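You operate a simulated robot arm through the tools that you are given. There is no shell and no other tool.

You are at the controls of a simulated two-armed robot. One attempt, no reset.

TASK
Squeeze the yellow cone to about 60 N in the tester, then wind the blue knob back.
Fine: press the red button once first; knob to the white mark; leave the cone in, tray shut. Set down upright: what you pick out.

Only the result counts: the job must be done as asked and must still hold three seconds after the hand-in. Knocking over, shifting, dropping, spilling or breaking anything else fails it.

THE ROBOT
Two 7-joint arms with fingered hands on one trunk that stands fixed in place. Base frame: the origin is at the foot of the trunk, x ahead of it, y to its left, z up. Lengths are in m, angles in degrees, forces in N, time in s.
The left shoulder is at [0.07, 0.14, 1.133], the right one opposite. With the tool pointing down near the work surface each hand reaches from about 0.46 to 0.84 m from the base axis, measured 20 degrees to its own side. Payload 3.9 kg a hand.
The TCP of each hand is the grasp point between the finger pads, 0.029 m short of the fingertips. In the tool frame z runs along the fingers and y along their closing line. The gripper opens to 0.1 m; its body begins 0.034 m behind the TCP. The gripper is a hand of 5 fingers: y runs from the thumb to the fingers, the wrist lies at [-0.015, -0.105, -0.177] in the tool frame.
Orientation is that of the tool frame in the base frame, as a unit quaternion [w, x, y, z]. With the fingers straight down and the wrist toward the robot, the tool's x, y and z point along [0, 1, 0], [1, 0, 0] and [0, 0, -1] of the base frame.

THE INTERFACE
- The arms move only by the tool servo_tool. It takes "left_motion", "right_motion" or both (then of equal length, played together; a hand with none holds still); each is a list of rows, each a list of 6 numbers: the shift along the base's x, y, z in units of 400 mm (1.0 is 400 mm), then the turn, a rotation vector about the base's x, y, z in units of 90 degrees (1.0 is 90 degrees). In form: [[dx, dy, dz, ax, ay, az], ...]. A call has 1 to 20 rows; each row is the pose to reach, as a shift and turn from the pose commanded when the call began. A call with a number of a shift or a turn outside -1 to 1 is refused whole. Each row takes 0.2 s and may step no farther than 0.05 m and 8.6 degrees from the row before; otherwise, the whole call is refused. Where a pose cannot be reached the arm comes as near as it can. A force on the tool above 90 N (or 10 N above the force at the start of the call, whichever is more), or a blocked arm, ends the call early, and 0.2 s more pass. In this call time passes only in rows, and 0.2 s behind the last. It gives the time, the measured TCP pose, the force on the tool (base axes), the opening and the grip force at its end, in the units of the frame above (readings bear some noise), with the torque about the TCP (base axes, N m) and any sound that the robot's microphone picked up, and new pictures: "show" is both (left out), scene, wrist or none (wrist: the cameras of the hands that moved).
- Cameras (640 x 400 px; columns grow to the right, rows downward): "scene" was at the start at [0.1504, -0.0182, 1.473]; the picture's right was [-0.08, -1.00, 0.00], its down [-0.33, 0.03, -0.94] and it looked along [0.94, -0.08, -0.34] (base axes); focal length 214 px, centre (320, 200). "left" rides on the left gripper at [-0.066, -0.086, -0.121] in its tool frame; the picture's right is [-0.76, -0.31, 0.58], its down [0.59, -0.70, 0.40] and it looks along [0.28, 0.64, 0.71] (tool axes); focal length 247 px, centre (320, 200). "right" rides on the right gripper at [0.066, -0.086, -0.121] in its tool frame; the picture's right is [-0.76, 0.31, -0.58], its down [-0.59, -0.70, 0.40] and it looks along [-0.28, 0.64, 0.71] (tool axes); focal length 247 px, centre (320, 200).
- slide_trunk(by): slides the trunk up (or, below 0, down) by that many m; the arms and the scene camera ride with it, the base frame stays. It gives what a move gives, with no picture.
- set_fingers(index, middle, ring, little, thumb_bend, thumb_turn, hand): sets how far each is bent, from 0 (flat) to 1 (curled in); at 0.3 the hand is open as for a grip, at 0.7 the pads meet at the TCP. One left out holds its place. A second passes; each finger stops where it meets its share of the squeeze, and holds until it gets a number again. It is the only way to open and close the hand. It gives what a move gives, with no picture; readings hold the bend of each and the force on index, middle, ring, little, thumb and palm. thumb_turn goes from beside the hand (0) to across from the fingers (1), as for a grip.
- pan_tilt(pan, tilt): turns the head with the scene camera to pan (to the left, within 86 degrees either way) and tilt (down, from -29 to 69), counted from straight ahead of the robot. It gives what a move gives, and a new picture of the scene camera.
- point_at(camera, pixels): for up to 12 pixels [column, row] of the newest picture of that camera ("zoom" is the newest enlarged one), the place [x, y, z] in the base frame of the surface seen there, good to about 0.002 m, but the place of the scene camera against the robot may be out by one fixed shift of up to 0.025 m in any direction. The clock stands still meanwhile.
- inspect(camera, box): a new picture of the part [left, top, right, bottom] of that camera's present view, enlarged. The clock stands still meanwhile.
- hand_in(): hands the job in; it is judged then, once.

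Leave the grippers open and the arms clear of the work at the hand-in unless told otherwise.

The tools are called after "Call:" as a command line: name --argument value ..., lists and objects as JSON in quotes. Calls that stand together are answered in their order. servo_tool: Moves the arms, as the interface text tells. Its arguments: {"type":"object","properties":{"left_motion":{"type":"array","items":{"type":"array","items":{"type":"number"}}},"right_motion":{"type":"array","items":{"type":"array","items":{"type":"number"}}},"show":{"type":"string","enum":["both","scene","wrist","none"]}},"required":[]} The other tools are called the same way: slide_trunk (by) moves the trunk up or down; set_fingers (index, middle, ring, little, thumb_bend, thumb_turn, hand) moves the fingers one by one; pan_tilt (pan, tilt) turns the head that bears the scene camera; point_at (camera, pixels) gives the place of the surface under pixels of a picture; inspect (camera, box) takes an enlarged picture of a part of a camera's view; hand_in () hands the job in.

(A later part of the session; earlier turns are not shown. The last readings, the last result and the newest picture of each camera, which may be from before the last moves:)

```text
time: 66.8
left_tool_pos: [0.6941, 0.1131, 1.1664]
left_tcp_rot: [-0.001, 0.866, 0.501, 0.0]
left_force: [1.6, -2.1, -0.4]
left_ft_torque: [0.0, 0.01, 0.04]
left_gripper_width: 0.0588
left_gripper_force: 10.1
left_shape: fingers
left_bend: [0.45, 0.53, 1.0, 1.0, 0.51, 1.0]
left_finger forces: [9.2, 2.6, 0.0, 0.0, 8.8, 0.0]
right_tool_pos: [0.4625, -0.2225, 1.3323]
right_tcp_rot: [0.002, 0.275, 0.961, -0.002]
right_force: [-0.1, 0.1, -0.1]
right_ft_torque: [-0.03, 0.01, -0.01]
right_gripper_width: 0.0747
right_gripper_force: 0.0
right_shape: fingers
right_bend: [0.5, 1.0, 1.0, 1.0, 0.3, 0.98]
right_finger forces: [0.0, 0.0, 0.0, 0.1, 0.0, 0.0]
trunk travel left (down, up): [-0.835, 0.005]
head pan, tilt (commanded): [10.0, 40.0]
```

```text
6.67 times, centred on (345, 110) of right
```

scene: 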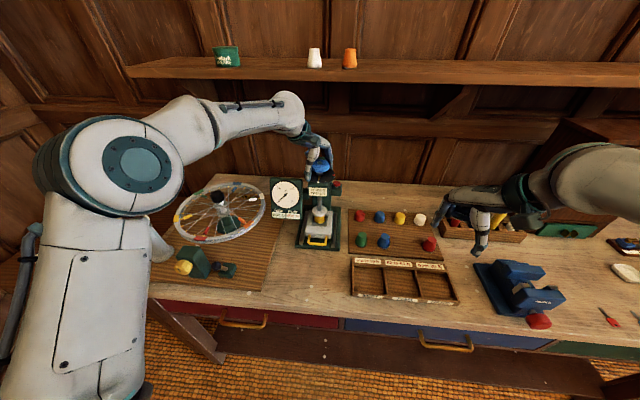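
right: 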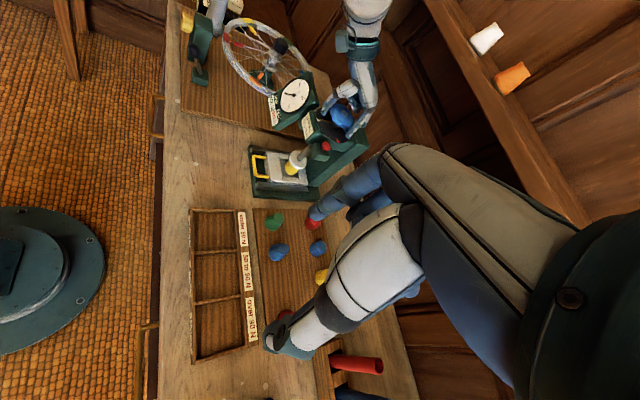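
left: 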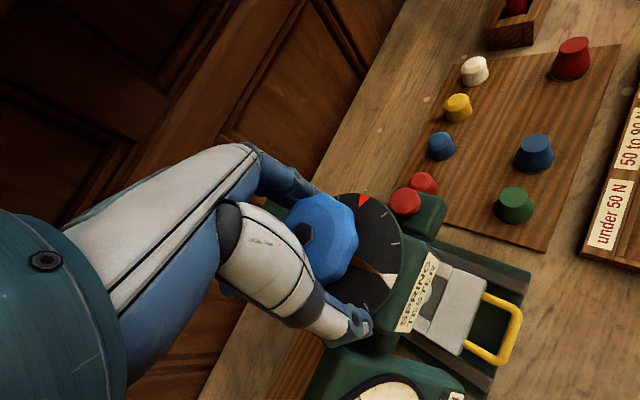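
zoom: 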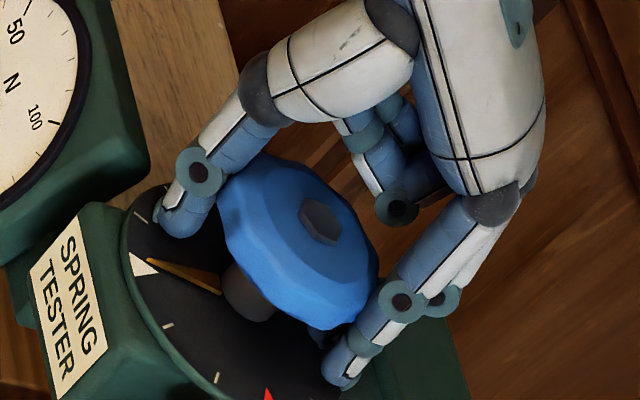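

Grip is balanced (index 9.2, middle 2.6, thumb 8.8 N). Now a small test turn: 12° clockwise (seen from above), then I read pointer, ram and dial.

Call:
servo_tool --left_motion '[[0, 0, 0, 0, 0, -0.045], [0, 0, 0, 0, 0, -0.09], [0, 0, 0, 0, 0, -0.133]]' --show "none"

Call:
inspect --camera "right" --box '[310, 80, 380, 140]'

Call:
inspect --camera "right" --box '[240, 60, 390, 200]'

```text
time: 67.6
left_tool_pos: [0.6938, 0.1135, 1.1685]
left_tcp_rot: [0.001, 0.914, 0.406, 0.0]
left_force: [0.4, -2.5, -0.3]
left_ft_torque: [0.0, -0.03, 0.02]
left_gripper_width: 0.0588
left_gripper_force: 9.9
left_shape: fingers
left_bend: [0.46, 0.54, 1.0, 1.0, 0.51, 1.0]
left_finger forces: [9.1, 2.5, 0.0, 0.1, 8.6, 0.0]
right_tool_pos: [0.4632, -0.2216, 1.3316]
right_tcp_rot: [0.002, 0.275, 0.961, -0.002]
right_force: [1.2, 0.3, -0.5]
right_ft_torque: [-0.01, -0.02, 0.02]
right_gripper_width: 0.0748
right_gripper_force: 0.0
right_shape: fingers
right_bend: [0.5, 1.0, 1.0, 1.0, 0.3, 0.98]
right_finger forces: [0.0, 0.0, 0.1, 0.0, 0.0, 0.0]
trunk travel left (down, up): [-0.835, 0.005]
head pan, tilt (commanded): [10.0, 40.0]
```

```text
6.67 times, centred on (345, 110) of right
```

zoom: 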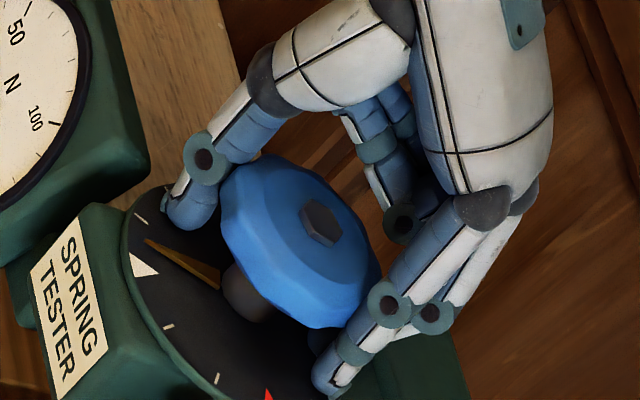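

```text
2.86 times, centred on (315, 130) of right
```

zoom: 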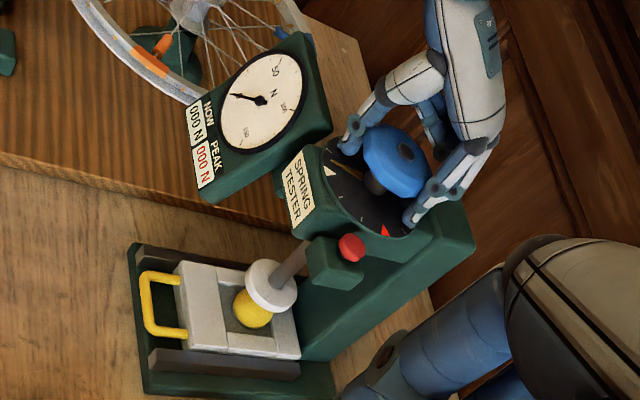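

The knob follows: the pointer moved off white toward the left tick (clockwise). I check whether the ram moved (its disc top was at z≈0.983).

Call:
inspect --camera "right" --box '[270, 140, 320, 185]'

```text
8.89 times, centred on (295, 162) of right
```

zoom: 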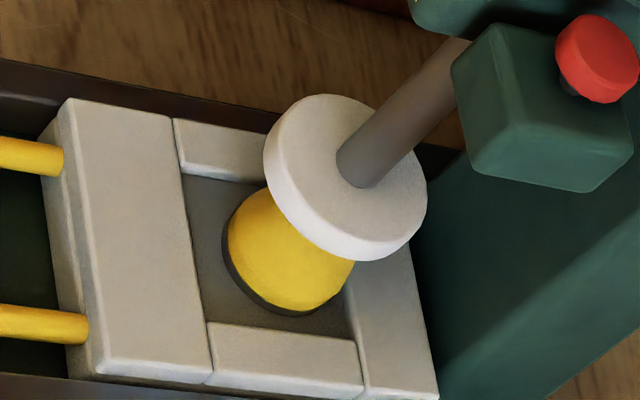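

Call:
point_at --camera "zoom" --pixels '[[310, 130], [300, 170], [330, 215], [390, 220], [400, 180], [290, 260], [120, 250], [215, 220]]'

```text
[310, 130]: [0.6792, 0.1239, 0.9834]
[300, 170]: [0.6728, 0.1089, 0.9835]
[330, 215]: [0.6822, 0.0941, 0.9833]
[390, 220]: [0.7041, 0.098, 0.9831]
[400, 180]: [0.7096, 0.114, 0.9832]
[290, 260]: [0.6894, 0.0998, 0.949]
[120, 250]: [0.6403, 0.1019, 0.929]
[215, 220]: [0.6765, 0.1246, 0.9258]
```

Ram change not detectable yet (0.983). I turn on clockwise another 24°, in 6° rows.

Call:
servo_tool --left_motion '[[0, 0, 0, 0, 0, -0.067], [0, 0, 0, 0, 0, -0.133], [0, 0, 0, 0, 0, -0.2], [0, 0, 0, 0, 0, -0.267]]' --show "none"

Call:
inspect --camera "right" --box '[310, 80, 380, 140]'

Call:
inspect --camera "right" --box '[240, 60, 330, 185]'

```text
time: 68.6
left_tool_pos: [0.6943, 0.1131, 1.1663]
left_tcp_rot: [-0.001, 0.978, 0.207, -0.001]
left_force: [-1.1, -2.7, -2.5]
left_ft_torque: [0.01, -0.01, -0.01]
left_gripper_width: 0.059
left_gripper_force: 9.9
left_shape: fingers
left_bend: [0.46, 0.54, 1.0, 1.0, 0.51, 0.99]
left_finger forces: [9.0, 2.3, 0.0, 0.0, 8.6, 0.1]
right_tool_pos: [0.4612, -0.2216, 1.332]
right_tcp_rot: [0.002, 0.276, 0.961, -0.003]
right_force: [-0.2, 0.1, -0.2]
right_ft_torque: [-0.02, 0.01, 0.02]
right_gripper_width: 0.0749
right_gripper_force: 0.1
right_shape: fingers
right_bend: [0.5, 1.0, 1.0, 1.0, 0.3, 0.98]
right_finger forces: [0.1, 0.0, 0.0, 0.1, 0.0, 0.0]
trunk travel left (down, up): [-0.835, 0.005]
head pan, tilt (commanded): [10.0, 40.0]
```

```text
6.67 times, centred on (345, 110) of right
```

zoom: 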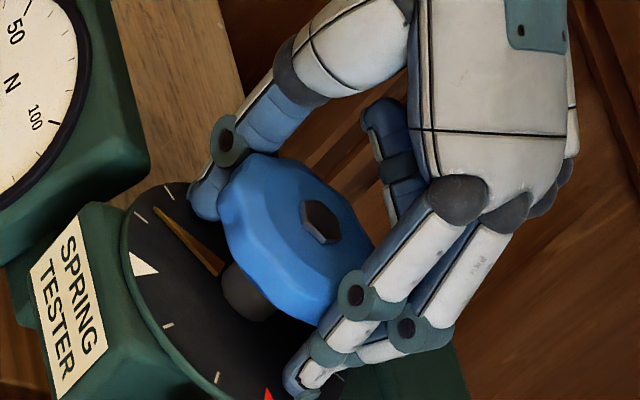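

```text
3.20 times, centred on (285, 122) of right
```

zoom: 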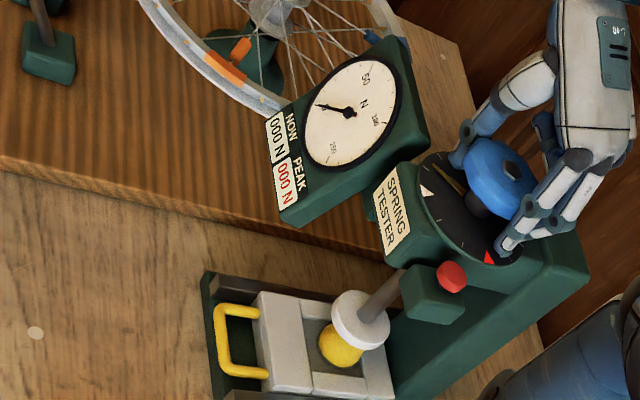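

Pointer now ≈36° clockwise of white; NOW 000. Check the ram height again.

Call:
inspect --camera "right" --box '[270, 140, 320, 185]'

```text
8.89 times, centred on (295, 162) of right
```

zoom: 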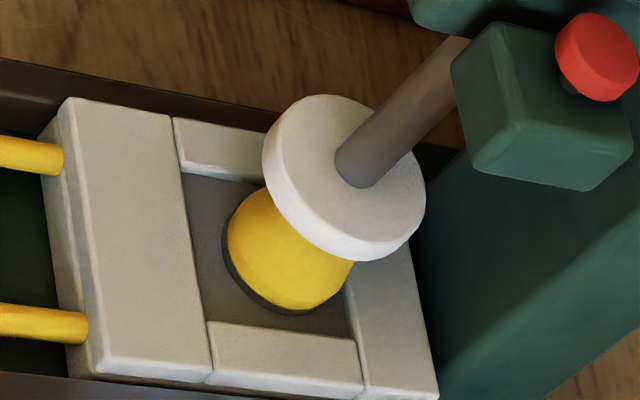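

Call:
point_at --camera "zoom" --pixels '[[310, 130], [300, 170], [330, 215], [390, 220], [400, 180], [320, 200], [120, 250], [215, 220]]'

```text
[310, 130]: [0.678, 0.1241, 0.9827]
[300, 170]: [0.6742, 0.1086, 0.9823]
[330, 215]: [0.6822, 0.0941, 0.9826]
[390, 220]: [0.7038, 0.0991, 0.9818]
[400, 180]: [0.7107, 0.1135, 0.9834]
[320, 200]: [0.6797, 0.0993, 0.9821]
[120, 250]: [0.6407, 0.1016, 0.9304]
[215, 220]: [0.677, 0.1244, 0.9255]
```

The ram is lowering slightly (0.9825). I turn 8° more (to yaw ≈ −74°), then I'll regrip for a further stroke.

Call:
servo_tool --left_motion '[[0, 0, 0, 0, 0, -0.045], [0, 0, 0, 0, 0, -0.09]]' --show "none"

Call:
inspect --camera "right" --box '[310, 80, 380, 140]'

```text
time: 69.2
left_tool_pos: [0.6936, 0.1126, 1.1677]
left_tcp_rot: [-0.001, 0.991, 0.137, 0.0]
left_force: [-0.2, -2.4, -1.3]
left_ft_torque: [-0.02, -0.04, -0.04]
left_gripper_width: 0.0587
left_gripper_force: 9.9
left_shape: fingers
left_bend: [0.46, 0.54, 1.0, 1.0, 0.51, 1.0]
left_finger forces: [9.1, 2.6, 0.1, 0.0, 8.7, 0.1]
right_tool_pos: [0.4625, -0.2219, 1.332]
right_tcp_rot: [0.001, 0.276, 0.961, -0.002]
right_force: [0.2, -0.7, 0.8]
right_ft_torque: [-0.02, 0.0, 0.0]
right_gripper_width: 0.0749
right_gripper_force: 0.0
right_shape: fingers
right_bend: [0.5, 1.0, 1.0, 1.0, 0.3, 0.98]
right_finger forces: [0.1, 0.1, 0.0, 0.1, 0.0, 0.1]
trunk travel left (down, up): [-0.835, 0.005]
head pan, tilt (commanded): [10.0, 40.0]
```

```text
6.67 times, centred on (345, 110) of right
```

zoom: 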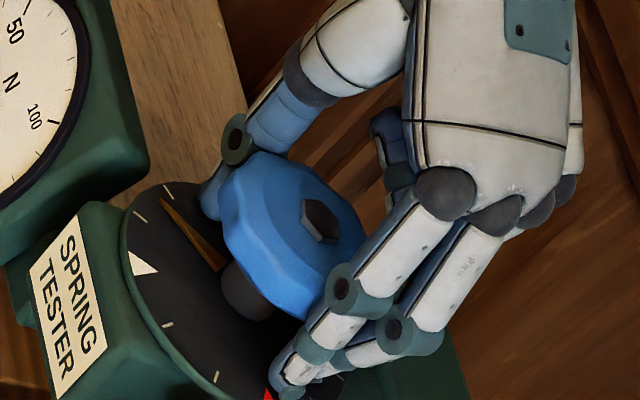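

Pointer ≈44° clockwise. I open the fingers around the knob and check that nothing springs back.

Call:
set_fingers --hand "left" --index 0.36 --middle 0.36 --thumb_bend 0.36

Call:
inspect --camera "right" --box '[310, 80, 380, 140]'

```text
time: 70.2
left_tool_pos: [0.6945, 0.1135, 1.1675]
left_tcp_rot: [0.0, 0.99, 0.138, 0.0]
left_force: [0.0, 0.5, 0.3]
left_ft_torque: [-0.01, 0.01, 0.02]
left_gripper_width: 0.0839
left_gripper_force: 0.0
left_shape: fingers
left_bend: [0.36, 0.36, 1.0, 1.0, 0.36, 0.98]
left_finger forces: [0.1, 0.0, 0.0, 0.1, 0.0, 0.1]
right_tool_pos: [0.4615, -0.2225, 1.3325]
right_tcp_rot: [0.003, 0.276, 0.961, -0.002]
right_force: [0.3, -0.3, -0.7]
right_ft_torque: [-0.01, -0.01, 0.02]
right_gripper_width: 0.0745
right_gripper_force: 0.1
right_shape: fingers
right_bend: [0.5, 1.0, 1.0, 1.0, 0.3, 0.98]
right_finger forces: [0.0, 0.0, 0.0, 0.0, 0.1, 0.0]
trunk travel left (down, up): [-0.835, 0.005]
head pan, tilt (commanded): [10.0, 40.0]
```

```text
6.67 times, centred on (345, 110) of right
```

zoom: 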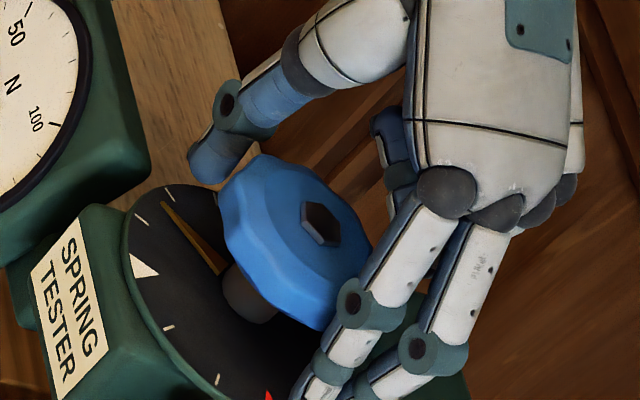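

The knob stays put. I raise 8 mm and rotate the open hand back counter-clockwise to about yaw +5°.

Call:
servo_tool --left_motion '[[0, 0, 0.02, 0, 0, 0], [0, 0, 0.02, 0, 0, 0.088], [0, 0, 0.02, 0, 0, 0.176], [0, 0, 0.02, 0, 0, 0.264], [0, 0, 0.02, 0, 0, 0.352], [0, 0, 0.02, 0, 0, 0.44], [0, 0, 0.02, 0, 0, 0.528], [0, 0, 0.02, 0, 0, 0.616], [0, 0, 0.02, 0, 0, 0.704], [0, 0, 0.02, 0, 0, 0.79], [0, 0, 0.02, 0, 0, 0.878]]' --show "none"

Call:
inspect --camera "right" --box '[310, 80, 380, 140]'

```text
time: 72.6
left_tool_pos: [0.7674, 0.1162, 1.2042]
left_tcp_rot: [0.002, 0.675, 0.737, 0.001]
left_force: [0.9, 2.4, 9.6]
left_ft_torque: [0.05, 0.49, -0.13]
left_gripper_width: 0.0866
left_gripper_force: 4.5
left_shape: fingers
left_bend: [0.36, 0.36, 1.0, 1.0, 0.35, 1.0]
left_finger forces: [0.1, 0.1, 0.0, 0.1, 8.9, 0.1]
left hand out of reach, approached as far as the arm can: row 1, 2, 3, 4, 5, 6, 7, 8, 9, 10, 11
right_tool_pos: [0.4594, -0.222, 1.3332]
right_tcp_rot: [0.002, 0.275, 0.961, -0.001]
right_force: [0.3, -0.5, -0.2]
right_ft_torque: [0.04, 0.01, -0.02]
right_gripper_width: 0.0749
right_gripper_force: 0.1
right_shape: fingers
right_bend: [0.5, 1.0, 1.0, 1.0, 0.3, 0.98]
right_finger forces: [0.0, 0.1, 0.0, 0.1, 0.0, 0.1]
trunk travel left (down, up): [-0.835, 0.005]
head pan, tilt (commanded): [10.0, 40.0]
```

```text
6.67 times, centred on (345, 110) of right
```

zoom: 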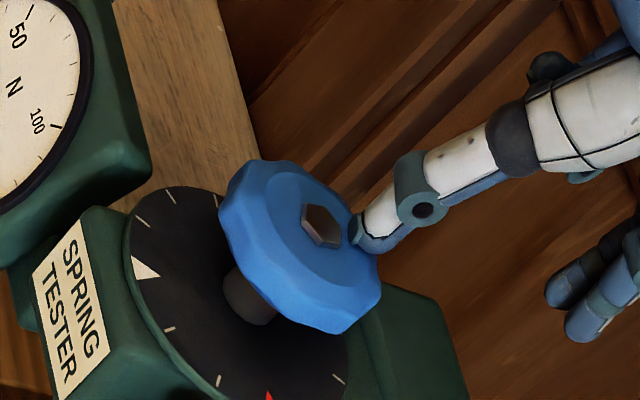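

Unexpected: the arm was out of reach already in row 1, drifted to x 0.767, and the thumb now rests on the knob top (9 N down). I lift straight up first.

Call:
servo_tool --left_motion '[[0, 0, 0.03, 0, 0, 0], [0, 0, 0.08, 0, 0, 0]]' --show "both"

Call:
inspect --camera "right" --box '[310, 80, 380, 140]'

Call:
inspect --camera "right" --box '[240, 60, 330, 185]'

```text
time: 73.2
left_tool_pos: [0.7548, 0.1219, 1.2298]
left_tcp_rot: [0.0, 0.676, 0.737, 0.0]
left_force: [-0.2, -0.9, 0.5]
left_ft_torque: [0.02, -0.02, -0.03]
left_gripper_width: 0.0846
left_gripper_force: 0.1
left_shape: fingers
left_bend: [0.36, 0.36, 1.0, 1.0, 0.36, 0.98]
left_finger forces: [0.0, 0.0, 0.0, 0.0, 0.0, 0.1]
left hand out of reach, approached as far as the arm can: row 2
right_tool_pos: [0.4596, -0.2211, 1.3339]
right_tcp_rot: [0.003, 0.275, 0.961, -0.003]
right_force: [-0.8, -0.7, -0.9]
right_ft_torque: [0.02, -0.03, 0.0]
right_gripper_width: 0.0746
right_gripper_force: 0.2
right_shape: fingers
right_bend: [0.5, 1.0, 1.0, 1.0, 0.3, 0.98]
right_finger forces: [0.1, 0.0, 0.0, 0.1, 0.1, 0.0]
trunk travel left (down, up): [-0.835, 0.005]
head pan, tilt (commanded): [10.0, 40.0]
```

scene: 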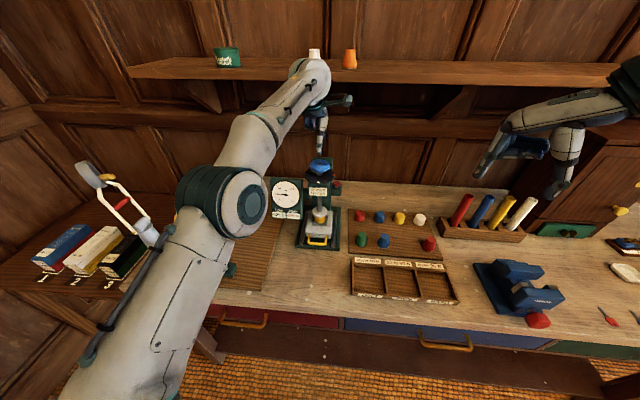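
left: 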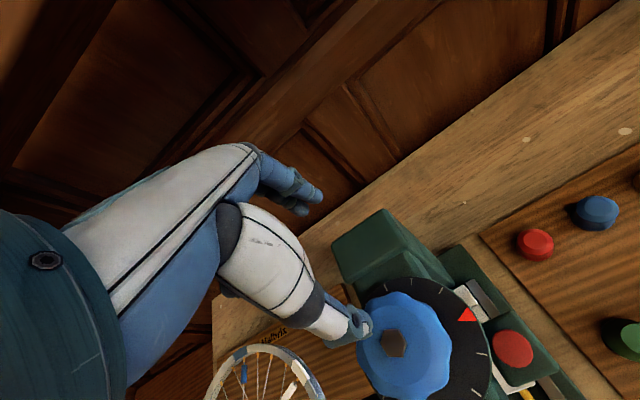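

```text
6.67 times, centred on (345, 110) of right
```

zoom: 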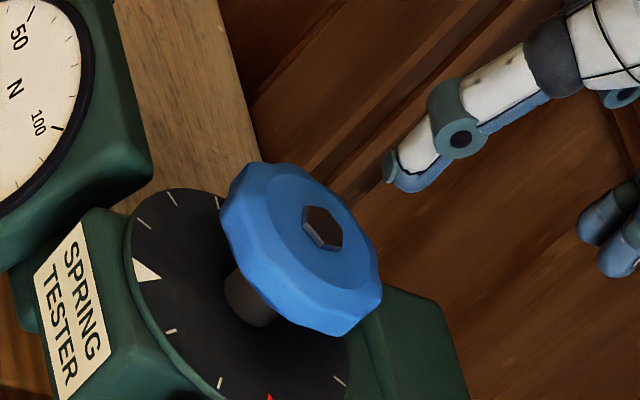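

```text
3.20 times, centred on (285, 122) of right
```

zoom: 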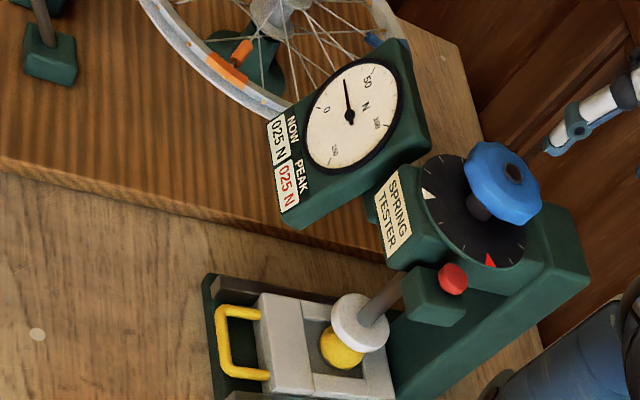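

The accidental motion turned the knob further clockwise: NOW and PEAK read 025 N, cone still fine, tester undisturbed. I now take the left hand back and up to a comfortable posture, away from the reach limit.

Call:
servo_tool --left_motion '[[-0.05, 0.01, 0.02, 0, 0, 0], [-0.14, 0.03, 0.05, 0, 0, 0], [-0.24, 0.06, 0.08, 0, 0, -0.04], [-0.34, 0.09, 0.1, 0, 0, -0.08], [-0.44, 0.12, 0.12, 0, 0, -0.12], [-0.54, 0.15, 0.14, 0, 0, -0.16]]' --show "both"

Call:
inspect --camera "scene" --box '[260, 140, 360, 250]'

```text
time: 74.6
left_tool_pos: [0.5408, 0.1901, 1.2849]
left_tcp_rot: [0.003, 0.763, 0.646, -0.002]
left_force: [-0.2, 0.3, 0.2]
left_ft_torque: [-0.04, -0.01, 0.01]
left_gripper_width: 0.0844
left_gripper_force: 0.0
left_shape: fingers
left_bend: [0.36, 0.36, 1.0, 1.0, 0.36, 0.98]
left_finger forces: [0.0, 0.0, 0.0, 0.1, 0.0, 0.0]
right_tool_pos: [0.4619, -0.2156, 1.3341]
right_tcp_rot: [0.004, 0.275, 0.961, -0.005]
right_force: [0.0, 1.4, -0.2]
right_ft_torque: [-0.02, -0.02, -0.02]
right_gripper_width: 0.0746
right_gripper_force: 0.1
right_shape: fingers
right_bend: [0.5, 1.0, 1.0, 1.0, 0.3, 0.98]
right_finger forces: [0.0, 0.0, 0.1, 0.0, 0.0, 0.0]
trunk travel left (down, up): [-0.835, 0.005]
head pan, tilt (commanded): [10.0, 40.0]
```

scene: 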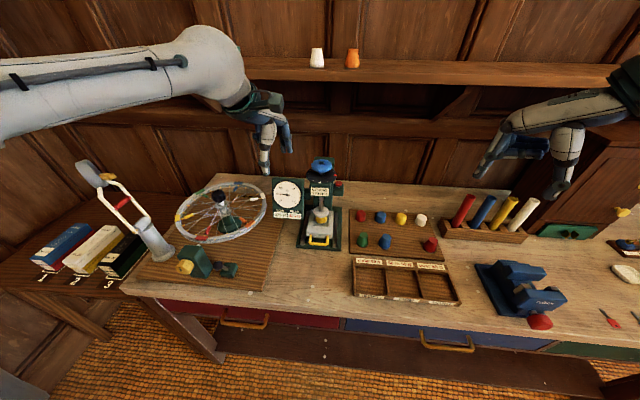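
left: 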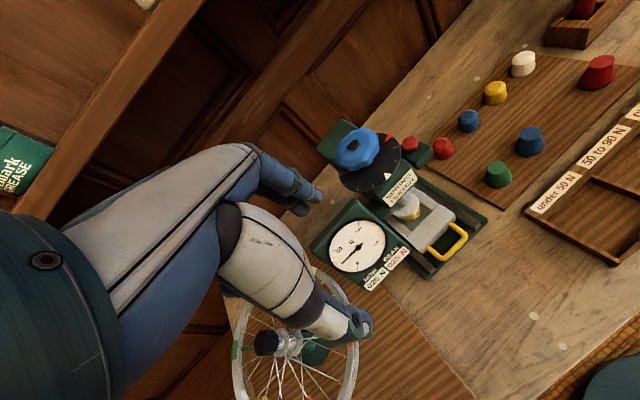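

```text
3.64 times, centred on (310, 195) of scene
```

zoom: 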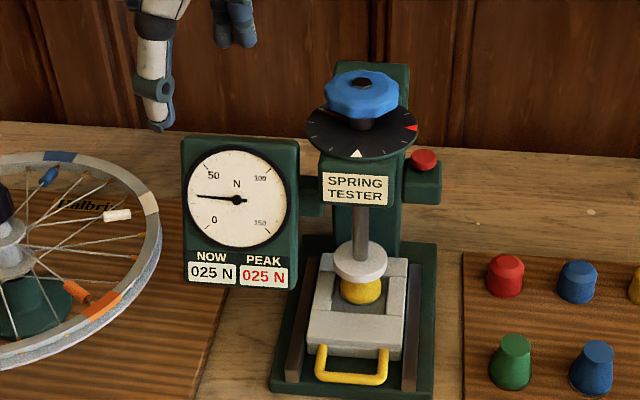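

Posture is normal again; dial shows NOW 025 N, PEAK 025 N. I zoom in on the disc from the left camera to find the pointer.

Call:
inspect --camera "left" --box '[315, 110, 425, 205]'

Call:
inspect --camera "right" --box '[310, 80, 380, 140]'

```text
4.21 times, centred on (370, 158) of left
```

zoom: 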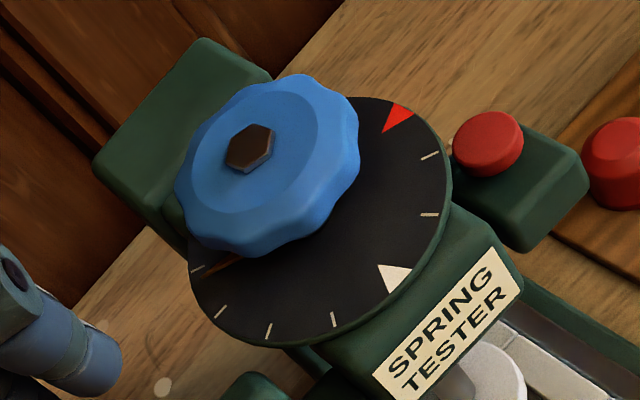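

```text
6.67 times, centred on (345, 110) of right
```

zoom: 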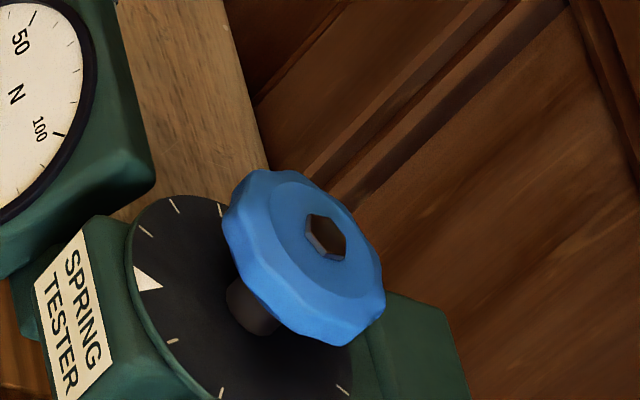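

The brass pointer is visible just under the knob edge at about the 120° clockwise tick. Measure the ram again to learn the lead.

Call:
inspect --camera "right" --box '[270, 140, 320, 185]'

```text
8.89 times, centred on (295, 162) of right
```

zoom: 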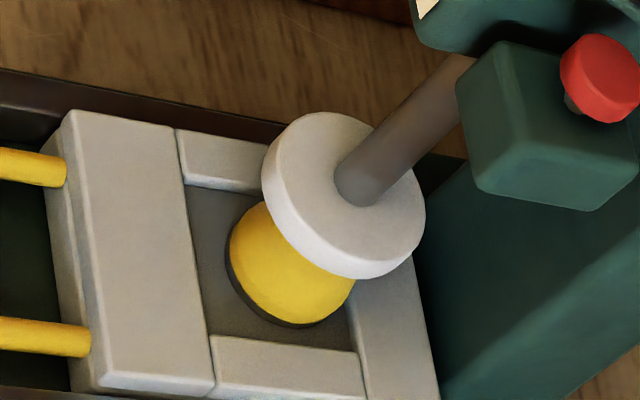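

Call:
point_at --camera "zoom" --pixels '[[310, 150], [300, 190], [330, 232], [390, 238], [400, 200], [320, 220], [120, 270], [215, 240]]'

```text
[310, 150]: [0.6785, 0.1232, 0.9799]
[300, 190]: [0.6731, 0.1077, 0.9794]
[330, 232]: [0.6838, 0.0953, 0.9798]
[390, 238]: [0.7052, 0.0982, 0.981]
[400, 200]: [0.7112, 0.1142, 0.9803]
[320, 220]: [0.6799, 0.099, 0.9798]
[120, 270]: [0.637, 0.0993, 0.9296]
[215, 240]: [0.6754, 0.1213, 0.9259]
```

The ram has come down 3.3 mm in ~118° (about 10 mm per turn), 25 N now. So 60 N should come after roughly 40–70° more. I bring the left hand back over the knob with yaw ≈ 0°, watching for reach warnings.

Call:
servo_tool --left_motion '[[0.08, -0.04, 0, 0, 0, 0.025], [0.17, -0.085, 0, 0, 0, 0.05], [0.27, -0.13, -0.02, 0, 0, 0.08], [0.34, -0.17, -0.06, 0, 0, 0.105], [0.383, -0.194, -0.0875, 0, 0, 0.105]]' --show "wrist"

```text
time: 75.8
left_tool_pos: [0.696, 0.1073, 1.2499]
left_tcp_rot: [-0.001, 0.708, 0.707, -0.001]
left_force: [0.4, 0.0, 0.2]
left_ft_torque: [-0.03, 0.01, 0.01]
left_gripper_width: 0.0849
left_gripper_force: 0.0
left_shape: fingers
left_bend: [0.36, 0.36, 1.0, 1.0, 0.36, 0.98]
left_finger forces: [0.0, 0.0, 0.0, 0.1, 0.0, 0.1]
right_tool_pos: [0.4627, -0.2214, 1.3327]
right_tcp_rot: [0.002, 0.276, 0.961, -0.003]
right_force: [0.6, 0.2, -0.7]
right_ft_torque: [0.01, 0.0, 0.01]
right_gripper_width: 0.0747
right_gripper_force: 0.1
right_shape: fingers
right_bend: [0.5, 1.0, 1.0, 1.0, 0.3, 0.98]
right_finger forces: [0.0, 0.0, 0.0, 0.0, 0.0, 0.0]
trunk travel left (down, up): [-0.835, 0.005]
head pan, tilt (commanded): [10.0, 40.0]
```

left: 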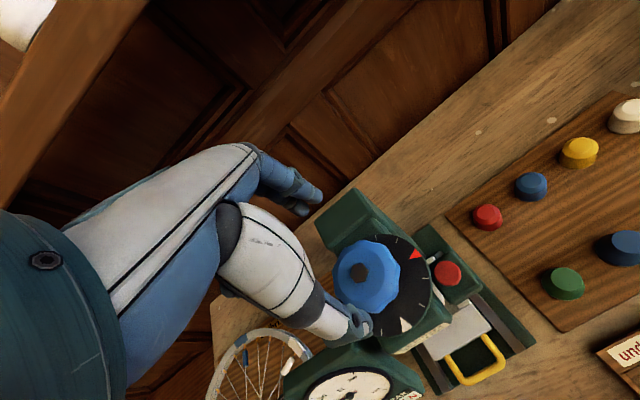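

Yaw 0° is reachable: TCP (0.696, 0.107, 1.25). I check the knob's present height/centre from here.

Call:
inspect --camera "left" --box '[300, 200, 450, 360]'

```text
2.50 times, centred on (375, 280) of left
```

zoom: 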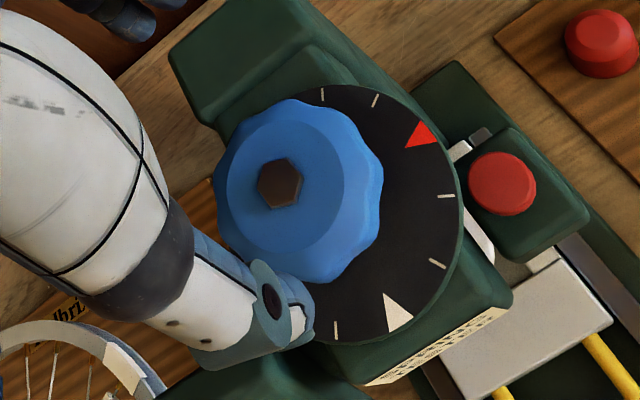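

Call:
point_at --camera "zoom" --pixels '[[280, 183], [240, 150], [330, 140], [365, 220], [320, 275], [230, 210], [300, 305], [285, 330], [150, 15], [420, 135], [395, 315]]'

```text
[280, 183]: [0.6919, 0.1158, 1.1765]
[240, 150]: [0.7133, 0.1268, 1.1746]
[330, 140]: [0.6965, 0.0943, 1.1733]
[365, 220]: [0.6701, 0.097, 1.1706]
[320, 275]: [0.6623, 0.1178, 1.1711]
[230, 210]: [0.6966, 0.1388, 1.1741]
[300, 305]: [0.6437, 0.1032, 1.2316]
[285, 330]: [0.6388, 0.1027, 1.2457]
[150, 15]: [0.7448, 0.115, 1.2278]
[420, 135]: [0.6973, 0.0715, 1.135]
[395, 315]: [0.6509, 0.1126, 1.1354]
```

Knob height unchanged (1.1765), so only the ram moves. I correct the centring (−3 mm x, +5.5 mm y) and lower to z≈1.167.

Call:
servo_tool --left_motion '[[-0.0075, 0.014, -0.03, 0, 0, 0], [-0.0075, 0.014, -0.1, 0, 0, 0], [-0.0075, 0.014, -0.16, 0, 0, 0], [-0.0075, 0.014, -0.19, 0, 0, 0], [-0.0075, 0.014, -0.206, 0, 0, 0]]' --show "none"

Call:
inspect --camera "right" --box '[310, 80, 380, 140]'

```text
time: 77.0
left_tool_pos: [0.6917, 0.114, 1.168]
left_tcp_rot: [0.0, 0.707, 0.707, 0.001]
left_force: [-0.4, 0.1, -1.2]
left_ft_torque: [0.0, 0.03, -0.01]
left_gripper_width: 0.0846
left_gripper_force: 0.1
left_shape: fingers
left_bend: [0.36, 0.36, 1.0, 1.0, 0.36, 0.98]
left_finger forces: [0.1, 0.0, 0.0, 0.0, 0.1, 0.0]
right_tool_pos: [0.4614, -0.2205, 1.3321]
right_tcp_rot: [0.002, 0.275, 0.961, -0.003]
right_force: [-0.1, 0.4, -0.3]
right_ft_torque: [0.0, 0.0, 0.0]
right_gripper_width: 0.0746
right_gripper_force: 0.0
right_shape: fingers
right_bend: [0.5, 1.0, 1.0, 1.0, 0.3, 0.98]
right_finger forces: [0.0, 0.0, 0.1, 0.1, 0.0, 0.0]
trunk travel left (down, up): [-0.835, 0.005]
head pan, tilt (commanded): [10.0, 40.0]
```

```text
6.67 times, centred on (345, 110) of right
```

zoom: 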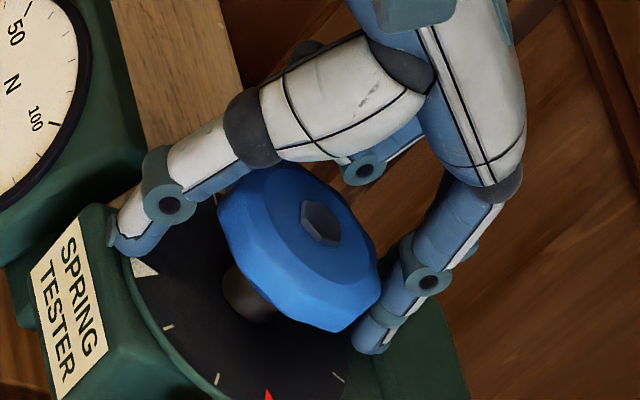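

Straddling well. I close the three fingers as before.

Call:
set_fingers --hand "left" --index 0.52 --middle 0.56 --thumb_bend 0.56

Call:
inspect --camera "right" --box '[240, 60, 390, 200]'

```text
time: 78.0
left_tool_pos: [0.6927, 0.1124, 1.1676]
left_tcp_rot: [0.001, 0.707, 0.707, -0.001]
left_force: [13.8, 0.1, 6.3]
left_ft_torque: [0.04, -0.11, -0.02]
left_gripper_width: 0.0588
left_gripper_force: 12.7
left_shape: fingers
left_bend: [0.43, 0.52, 1.0, 1.0, 0.52, 1.0]
left_finger forces: [14.4, 5.3, 0.1, 0.1, 5.1, 0.0]
right_tool_pos: [0.4651, -0.2221, 1.331]
right_tcp_rot: [0.001, 0.275, 0.961, -0.003]
right_force: [-0.4, 0.1, 0.1]
right_ft_torque: [0.01, 0.02, -0.01]
right_gripper_width: 0.0746
right_gripper_force: 0.1
right_shape: fingers
right_bend: [0.5, 1.0, 1.0, 1.0, 0.3, 0.98]
right_finger forces: [0.0, 0.0, 0.0, 0.0, 0.0, 0.1]
trunk travel left (down, up): [-0.835, 0.005]
head pan, tilt (commanded): [10.0, 40.0]
```

```text
2.86 times, centred on (315, 130) of right
```

zoom: 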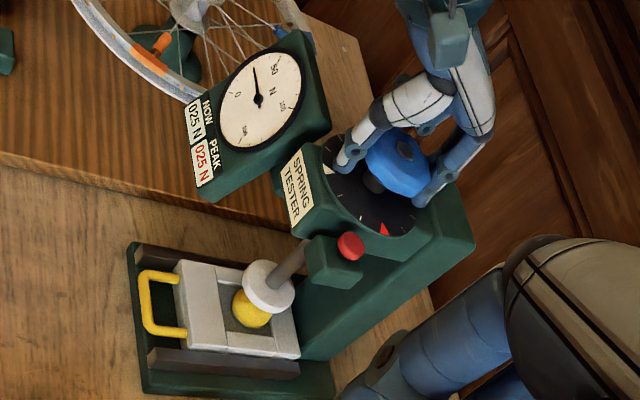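

Index/middle press more than the thumb (net 14 N in x). I shift the hand 4 mm ahead to balance.

Call:
servo_tool --left_motion '[[0.005, 0, 0.001, 0, 0, 0], [0.01, 0, 0.002, 0, 0, 0]]' --show "none"

```text
time: 78.6
left_tool_pos: [0.6943, 0.1127, 1.1677]
left_tcp_rot: [-0.001, 0.707, 0.707, -0.001]
left_force: [3.4, 0.9, 3.5]
left_ft_torque: [-0.01, -0.06, -0.01]
left_gripper_width: 0.0583
left_gripper_force: 10.2
left_shape: fingers
left_bend: [0.46, 0.53, 1.0, 1.0, 0.52, 1.0]
left_finger forces: [9.0, 2.9, 0.1, 0.0, 8.7, 0.0]
right_tool_pos: [0.4628, -0.2206, 1.3322]
right_tcp_rot: [0.002, 0.276, 0.961, -0.001]
right_force: [0.3, -0.5, 0.5]
right_ft_torque: [0.03, 0.0, -0.01]
right_gripper_width: 0.0747
right_gripper_force: 0.0
right_shape: fingers
right_bend: [0.5, 1.0, 1.0, 1.0, 0.3, 0.98]
right_finger forces: [0.0, 0.0, 0.0, 0.0, 0.0, 0.0]
trunk travel left (down, up): [-0.835, 0.005]
head pan, tilt (commanded): [10.0, 40.0]
```

Balanced (9.0 / 2.9 / 8.7 N). Now wind clockwise 20° in small rows and read the dial.

Call:
servo_tool --left_motion '[[0, 0, 0, 0, 0, -0.045], [0, 0, 0, 0, 0, -0.09], [0, 0, 0, 0, 0, -0.135], [0, 0, 0, 0, 0, -0.18], [0, 0, 0, 0, 0, -0.222]]' --show "none"

Call:
inspect --camera "scene" --box '[260, 140, 360, 250]'

Call:
inspect --camera "right" --box '[310, 80, 380, 140]'

```text
time: 79.8
left_tool_pos: [0.696, 0.1128, 1.1676]
left_tcp_rot: [0.0, 0.819, 0.573, -0.002]
left_force: [0.8, -1.1, -0.8]
left_ft_torque: [0.01, -0.01, 0.06]
left_gripper_width: 0.0584
left_gripper_force: 9.7
left_shape: fingers
left_bend: [0.46, 0.54, 1.0, 1.0, 0.51, 0.99]
left_finger forces: [8.0, 2.3, 0.1, 0.0, 9.5, 0.0]
right_tool_pos: [0.4617, -0.2202, 1.3331]
right_tcp_rot: [0.001, 0.276, 0.961, -0.004]
right_force: [1.2, -0.2, 0.7]
right_ft_torque: [0.01, -0.01, -0.03]
right_gripper_width: 0.0749
right_gripper_force: 0.1
right_shape: fingers
right_bend: [0.5, 1.0, 1.0, 1.0, 0.3, 0.98]
right_finger forces: [0.0, 0.1, 0.0, 0.0, 0.1, 0.1]
trunk travel left (down, up): [-0.835, 0.005]
head pan, tilt (commanded): [10.0, 40.0]
```

```text
3.64 times, centred on (310, 195) of scene
```

zoom: 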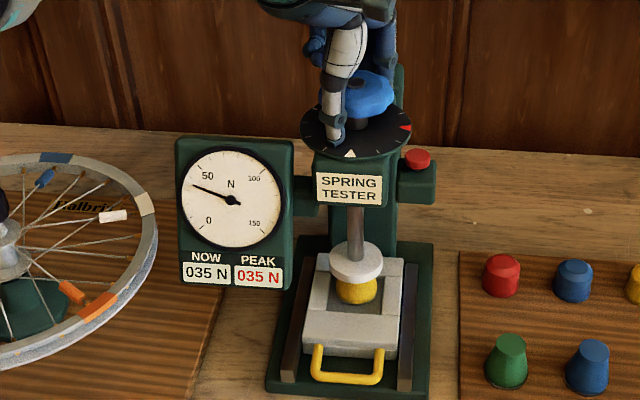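

```text
6.67 times, centred on (345, 110) of right
```

zoom: 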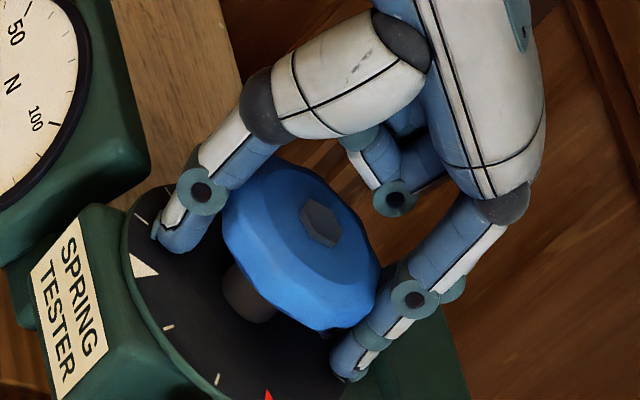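

NOW 035 N after 20° (0.5 N per degree). I wind another 30° and read again.

Call:
servo_tool --left_motion '[[0, 0, 0, 0, 0, -0.056], [0, 0, 0, 0, 0, -0.111], [0, 0, 0, 0, 0, -0.167], [0, 0, 0, 0, 0, -0.222], [0, 0, 0, 0, 0, -0.278], [0, 0, 0, 0, 0, -0.333]]' --show "none"

Call:
inspect --camera "scene" --box '[260, 140, 360, 250]'

Call:
inspect --camera "right" --box '[310, 80, 380, 140]'

```text
time: 81.2
left_tool_pos: [0.6966, 0.1124, 1.1692]
left_tcp_rot: [-0.001, 0.94, 0.341, 0.0]
left_force: [-2.7, -2.6, -2.5]
left_ft_torque: [0.03, -0.01, 0.14]
left_gripper_width: 0.0587
left_gripper_force: 9.5
left_shape: fingers
left_bend: [0.46, 0.54, 1.0, 1.0, 0.51, 0.98]
left_finger forces: [7.9, 1.8, 0.1, 0.0, 9.6, 0.0]
right_tool_pos: [0.4619, -0.2211, 1.333]
right_tcp_rot: [0.002, 0.276, 0.961, -0.003]
right_force: [1.0, 0.8, 0.0]
right_ft_torque: [-0.01, -0.01, 0.01]
right_gripper_width: 0.0747
right_gripper_force: 0.2
right_shape: fingers
right_bend: [0.5, 1.0, 1.0, 1.0, 0.3, 0.98]
right_finger forces: [0.0, 0.1, 0.1, 0.0, 0.0, 0.0]
trunk travel left (down, up): [-0.835, 0.005]
head pan, tilt (commanded): [10.0, 40.0]
```

```text
3.64 times, centred on (310, 195) of scene
```

zoom: 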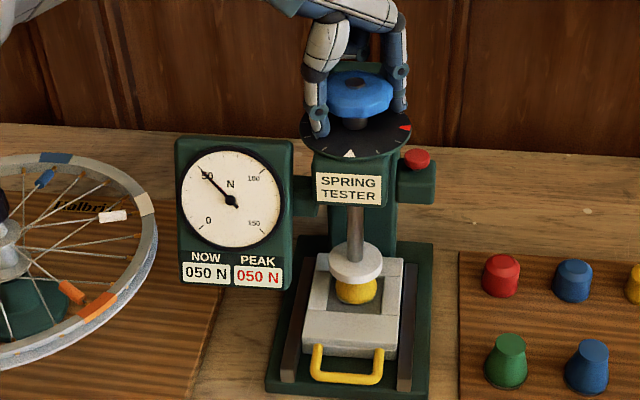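

```text
6.67 times, centred on (345, 110) of right
```

zoom: 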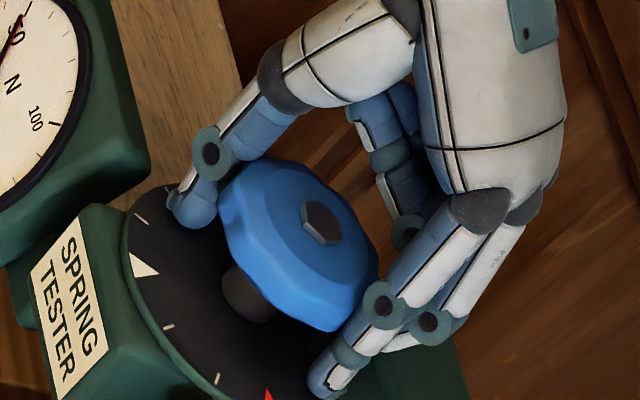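

NOW 050 N at yaw −50°. Another 18° should give ≈59 N; I go in 4.5° rows (this yaw was reachable before at this height).

Call:
servo_tool --left_motion '[[0, 0, 0, 0, 0, -0.05], [0, 0, 0, 0, 0, -0.1], [0, 0, 0, 0, 0, -0.15], [0, 0, 0, 0, 0, -0.2]]' --show "none"

Call:
inspect --camera "scene" --box '[260, 140, 360, 250]'

Call:
inspect --camera "right" --box '[310, 80, 380, 140]'

```text
time: 82.2
left_tool_pos: [0.6957, 0.1121, 1.1689]
left_tcp_rot: [0.0, 0.982, 0.19, 0.0]
left_force: [-3.3, -3.8, -3.9]
left_ft_torque: [0.05, 0.02, 0.16]
left_gripper_width: 0.0588
left_gripper_force: 9.6
left_shape: fingers
left_bend: [0.46, 0.54, 1.0, 1.0, 0.51, 0.98]
left_finger forces: [9.0, 1.8, 0.0, 0.1, 8.8, 0.0]
right_tool_pos: [0.4623, -0.2222, 1.3327]
right_tcp_rot: [0.002, 0.276, 0.961, -0.003]
right_force: [0.2, 0.0, 0.6]
right_ft_torque: [-0.05, 0.0, -0.04]
right_gripper_width: 0.0745
right_gripper_force: 0.0
right_shape: fingers
right_bend: [0.5, 1.0, 1.0, 1.0, 0.3, 0.98]
right_finger forces: [0.0, 0.0, 0.1, 0.0, 0.0, 0.0]
trunk travel left (down, up): [-0.835, 0.005]
head pan, tilt (commanded): [10.0, 40.0]
```

```text
3.64 times, centred on (310, 195) of scene
```

zoom: 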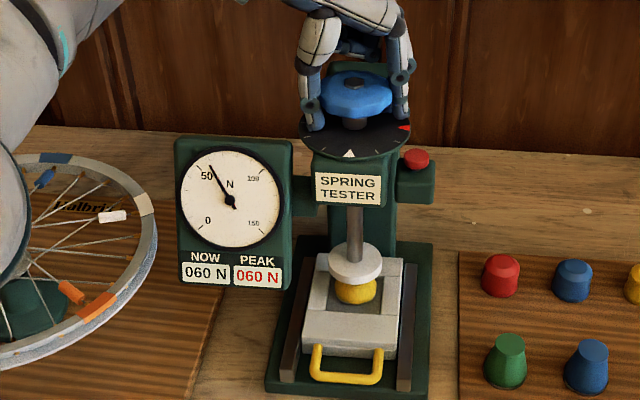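

```text
6.67 times, centred on (345, 110) of right
```

zoom: 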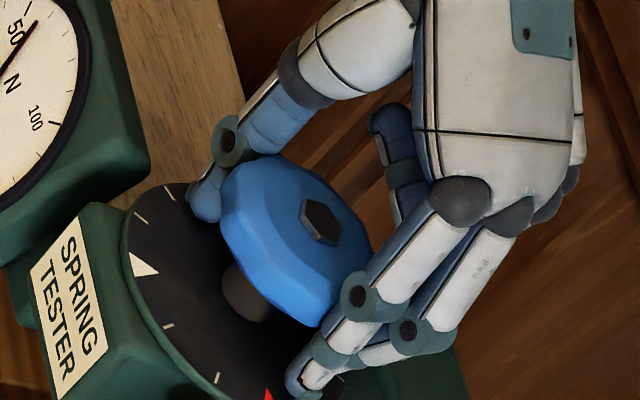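

NOW 060 N, PEAK 060 N – the squeeze is done. Now I wind back counter-clockwise with the same grip, 68° to yaw ≈ 0°.

Call:
servo_tool --left_motion '[[0, 0, 0, 0, 0, 0.065], [0, 0, 0, 0, 0, 0.14], [0, 0, 0, 0, 0, 0.215], [0, 0, 0, 0, 0, 0.29], [0, 0, 0, 0, 0, 0.365], [0, 0, 0, 0, 0, 0.44], [0, 0, 0, 0, 0, 0.515], [0, 0, 0, 0, 0, 0.59], [0, 0, 0, 0, 0, 0.665], [0, 0, 0, 0, 0, 0.74]]' --show "none"

Call:
inspect --camera "scene" --box '[260, 140, 360, 250]'

Call:
inspect --camera "right" --box '[310, 80, 380, 140]'

```text
time: 84.4
left_tool_pos: [0.6966, 0.113, 1.169]
left_tcp_rot: [0.001, 0.715, 0.699, 0.0]
left_force: [-0.7, 0.7, -1.4]
left_ft_torque: [0.02, -0.02, -0.05]
left_gripper_width: 0.0584
left_gripper_force: 9.8
left_shape: fingers
left_bend: [0.47, 0.54, 1.0, 1.0, 0.51, 1.0]
left_finger forces: [7.4, 2.5, 0.1, 0.0, 9.8, 0.0]
right_tool_pos: [0.4619, -0.2212, 1.3321]
right_tcp_rot: [0.001, 0.275, 0.961, -0.002]
right_force: [-0.4, -0.4, 0.7]
right_ft_torque: [0.03, 0.0, -0.02]
right_gripper_width: 0.0747
right_gripper_force: 0.0
right_shape: fingers
right_bend: [0.5, 1.0, 1.0, 1.0, 0.3, 0.98]
right_finger forces: [0.0, 0.0, 0.0, 0.0, 0.0, 0.1]
trunk travel left (down, up): [-0.835, 0.005]
head pan, tilt (commanded): [10.0, 40.0]
```

```text
3.64 times, centred on (310, 195) of scene
```

zoom: 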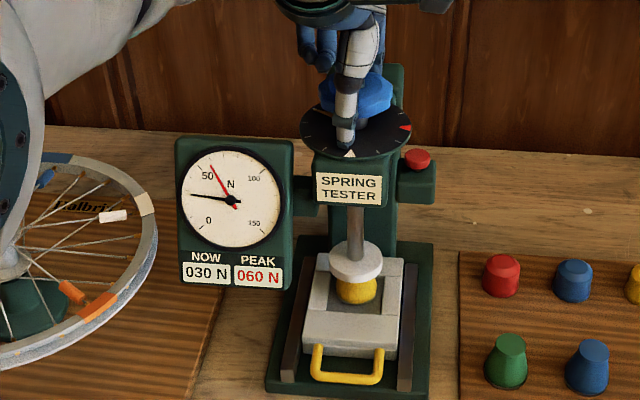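

```text
6.67 times, centred on (345, 110) of right
```

zoom: 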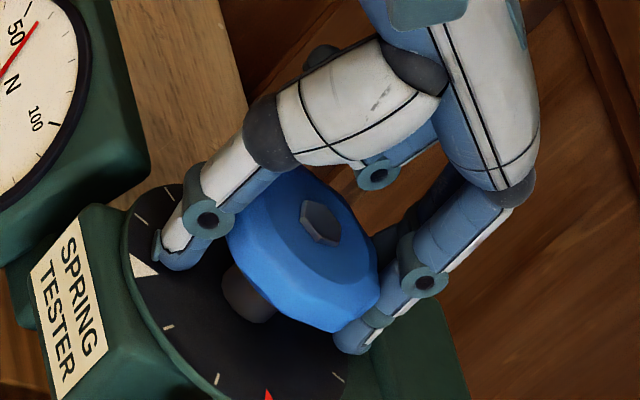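

NOW 030, PEAK stays 060. I open the fingers for a regrip, keeping the hand around the knob.

Call:
set_fingers --hand "left" --index 0.36 --middle 0.36 --thumb_bend 0.36

Call:
servo_tool --left_motion '[[-0.005, 0, 0.01, 0, 0, 0], [-0.005, 0, 0.01, 0, 0, -0.08], [-0.005, 0, 0.01, 0, 0, -0.165], [-0.005, 0, 0.01, 0, 0, -0.25], [-0.005, 0, 0.01, 0, 0, -0.335], [-0.005, 0, 0.01, 0, 0, -0.42], [-0.005, 0, 0.01, 0, 0, -0.505], [-0.005, 0, 0.01, 0, 0, -0.585], [-0.005, 0, 0, 0, 0, -0.64]]' --show "none"

Call:
inspect --camera "right" --box '[310, 80, 380, 140]'

Call:
inspect --camera "scene" --box '[260, 140, 360, 250]'

```text
time: 85.4
left_tool_pos: [0.6957, 0.1118, 1.169]
left_tcp_rot: [0.0, 0.715, 0.699, 0.0]
left_force: [-0.4, 0.0, 0.5]
left_ft_torque: [-0.04, 0.0, 0.01]
left_gripper_width: 0.0841
left_gripper_force: 0.0
left_shape: fingers
left_bend: [0.36, 0.36, 1.0, 1.0, 0.36, 0.98]
left_finger forces: [0.0, 0.1, 0.0, 0.0, 0.0, 0.1]
right_tool_pos: [0.4619, -0.2212, 1.3318]
right_tcp_rot: [0.002, 0.276, 0.961, -0.003]
right_force: [-0.1, 0.3, 0.3]
right_ft_torque: [-0.02, 0.0, 0.02]
right_gripper_width: 0.0748
right_gripper_force: 0.0
right_shape: fingers
right_bend: [0.5, 1.0, 1.0, 1.0, 0.3, 0.98]
right_finger forces: [0.0, 0.1, 0.0, 0.1, 0.0, 0.2]
trunk travel left (down, up): [-0.835, 0.005]
head pan, tilt (commanded): [10.0, 40.0]
```

```text
time: 87.4
left_tool_pos: [0.6948, 0.1134, 1.1696]
left_tcp_rot: [-0.001, 0.964, 0.267, 0.001]
left_force: [0.1, 1.2, 0.1]
left_ft_torque: [-0.03, -0.01, -0.02]
left_gripper_width: 0.0842
left_gripper_force: 0.1
left_shape: fingers
left_bend: [0.36, 0.36, 1.0, 1.0, 0.36, 0.98]
left_finger forces: [0.1, 0.0, 0.1, 0.1, 0.0, 0.1]
right_tool_pos: [0.463, -0.2221, 1.3329]
right_tcp_rot: [0.002, 0.276, 0.961, -0.003]
right_force: [0.0, -0.3, 0.1]
right_ft_torque: [0.01, 0.0, 0.0]
right_gripper_width: 0.0752
right_gripper_force: 0.1
right_shape: fingers
right_bend: [0.5, 1.0, 1.0, 1.0, 0.3, 0.98]
right_finger forces: [0.0, 0.0, 0.0, 0.1, 0.0, 0.0]
trunk travel left (down, up): [-0.835, 0.005]
head pan, tilt (commanded): [10.0, 40.0]
```

```text
6.67 times, centred on (345, 110) of right
```

zoom: 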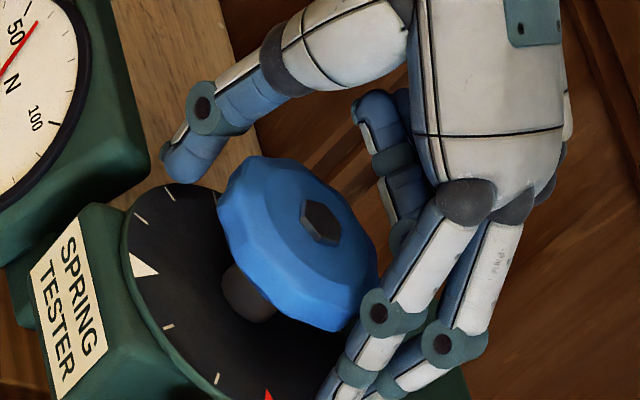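

```text
3.64 times, centred on (310, 195) of scene
```

zoom: 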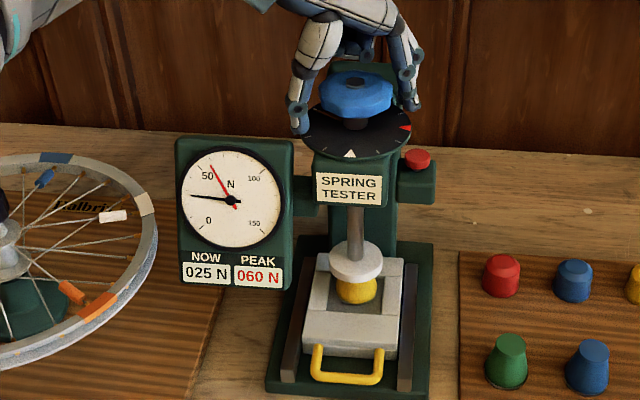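

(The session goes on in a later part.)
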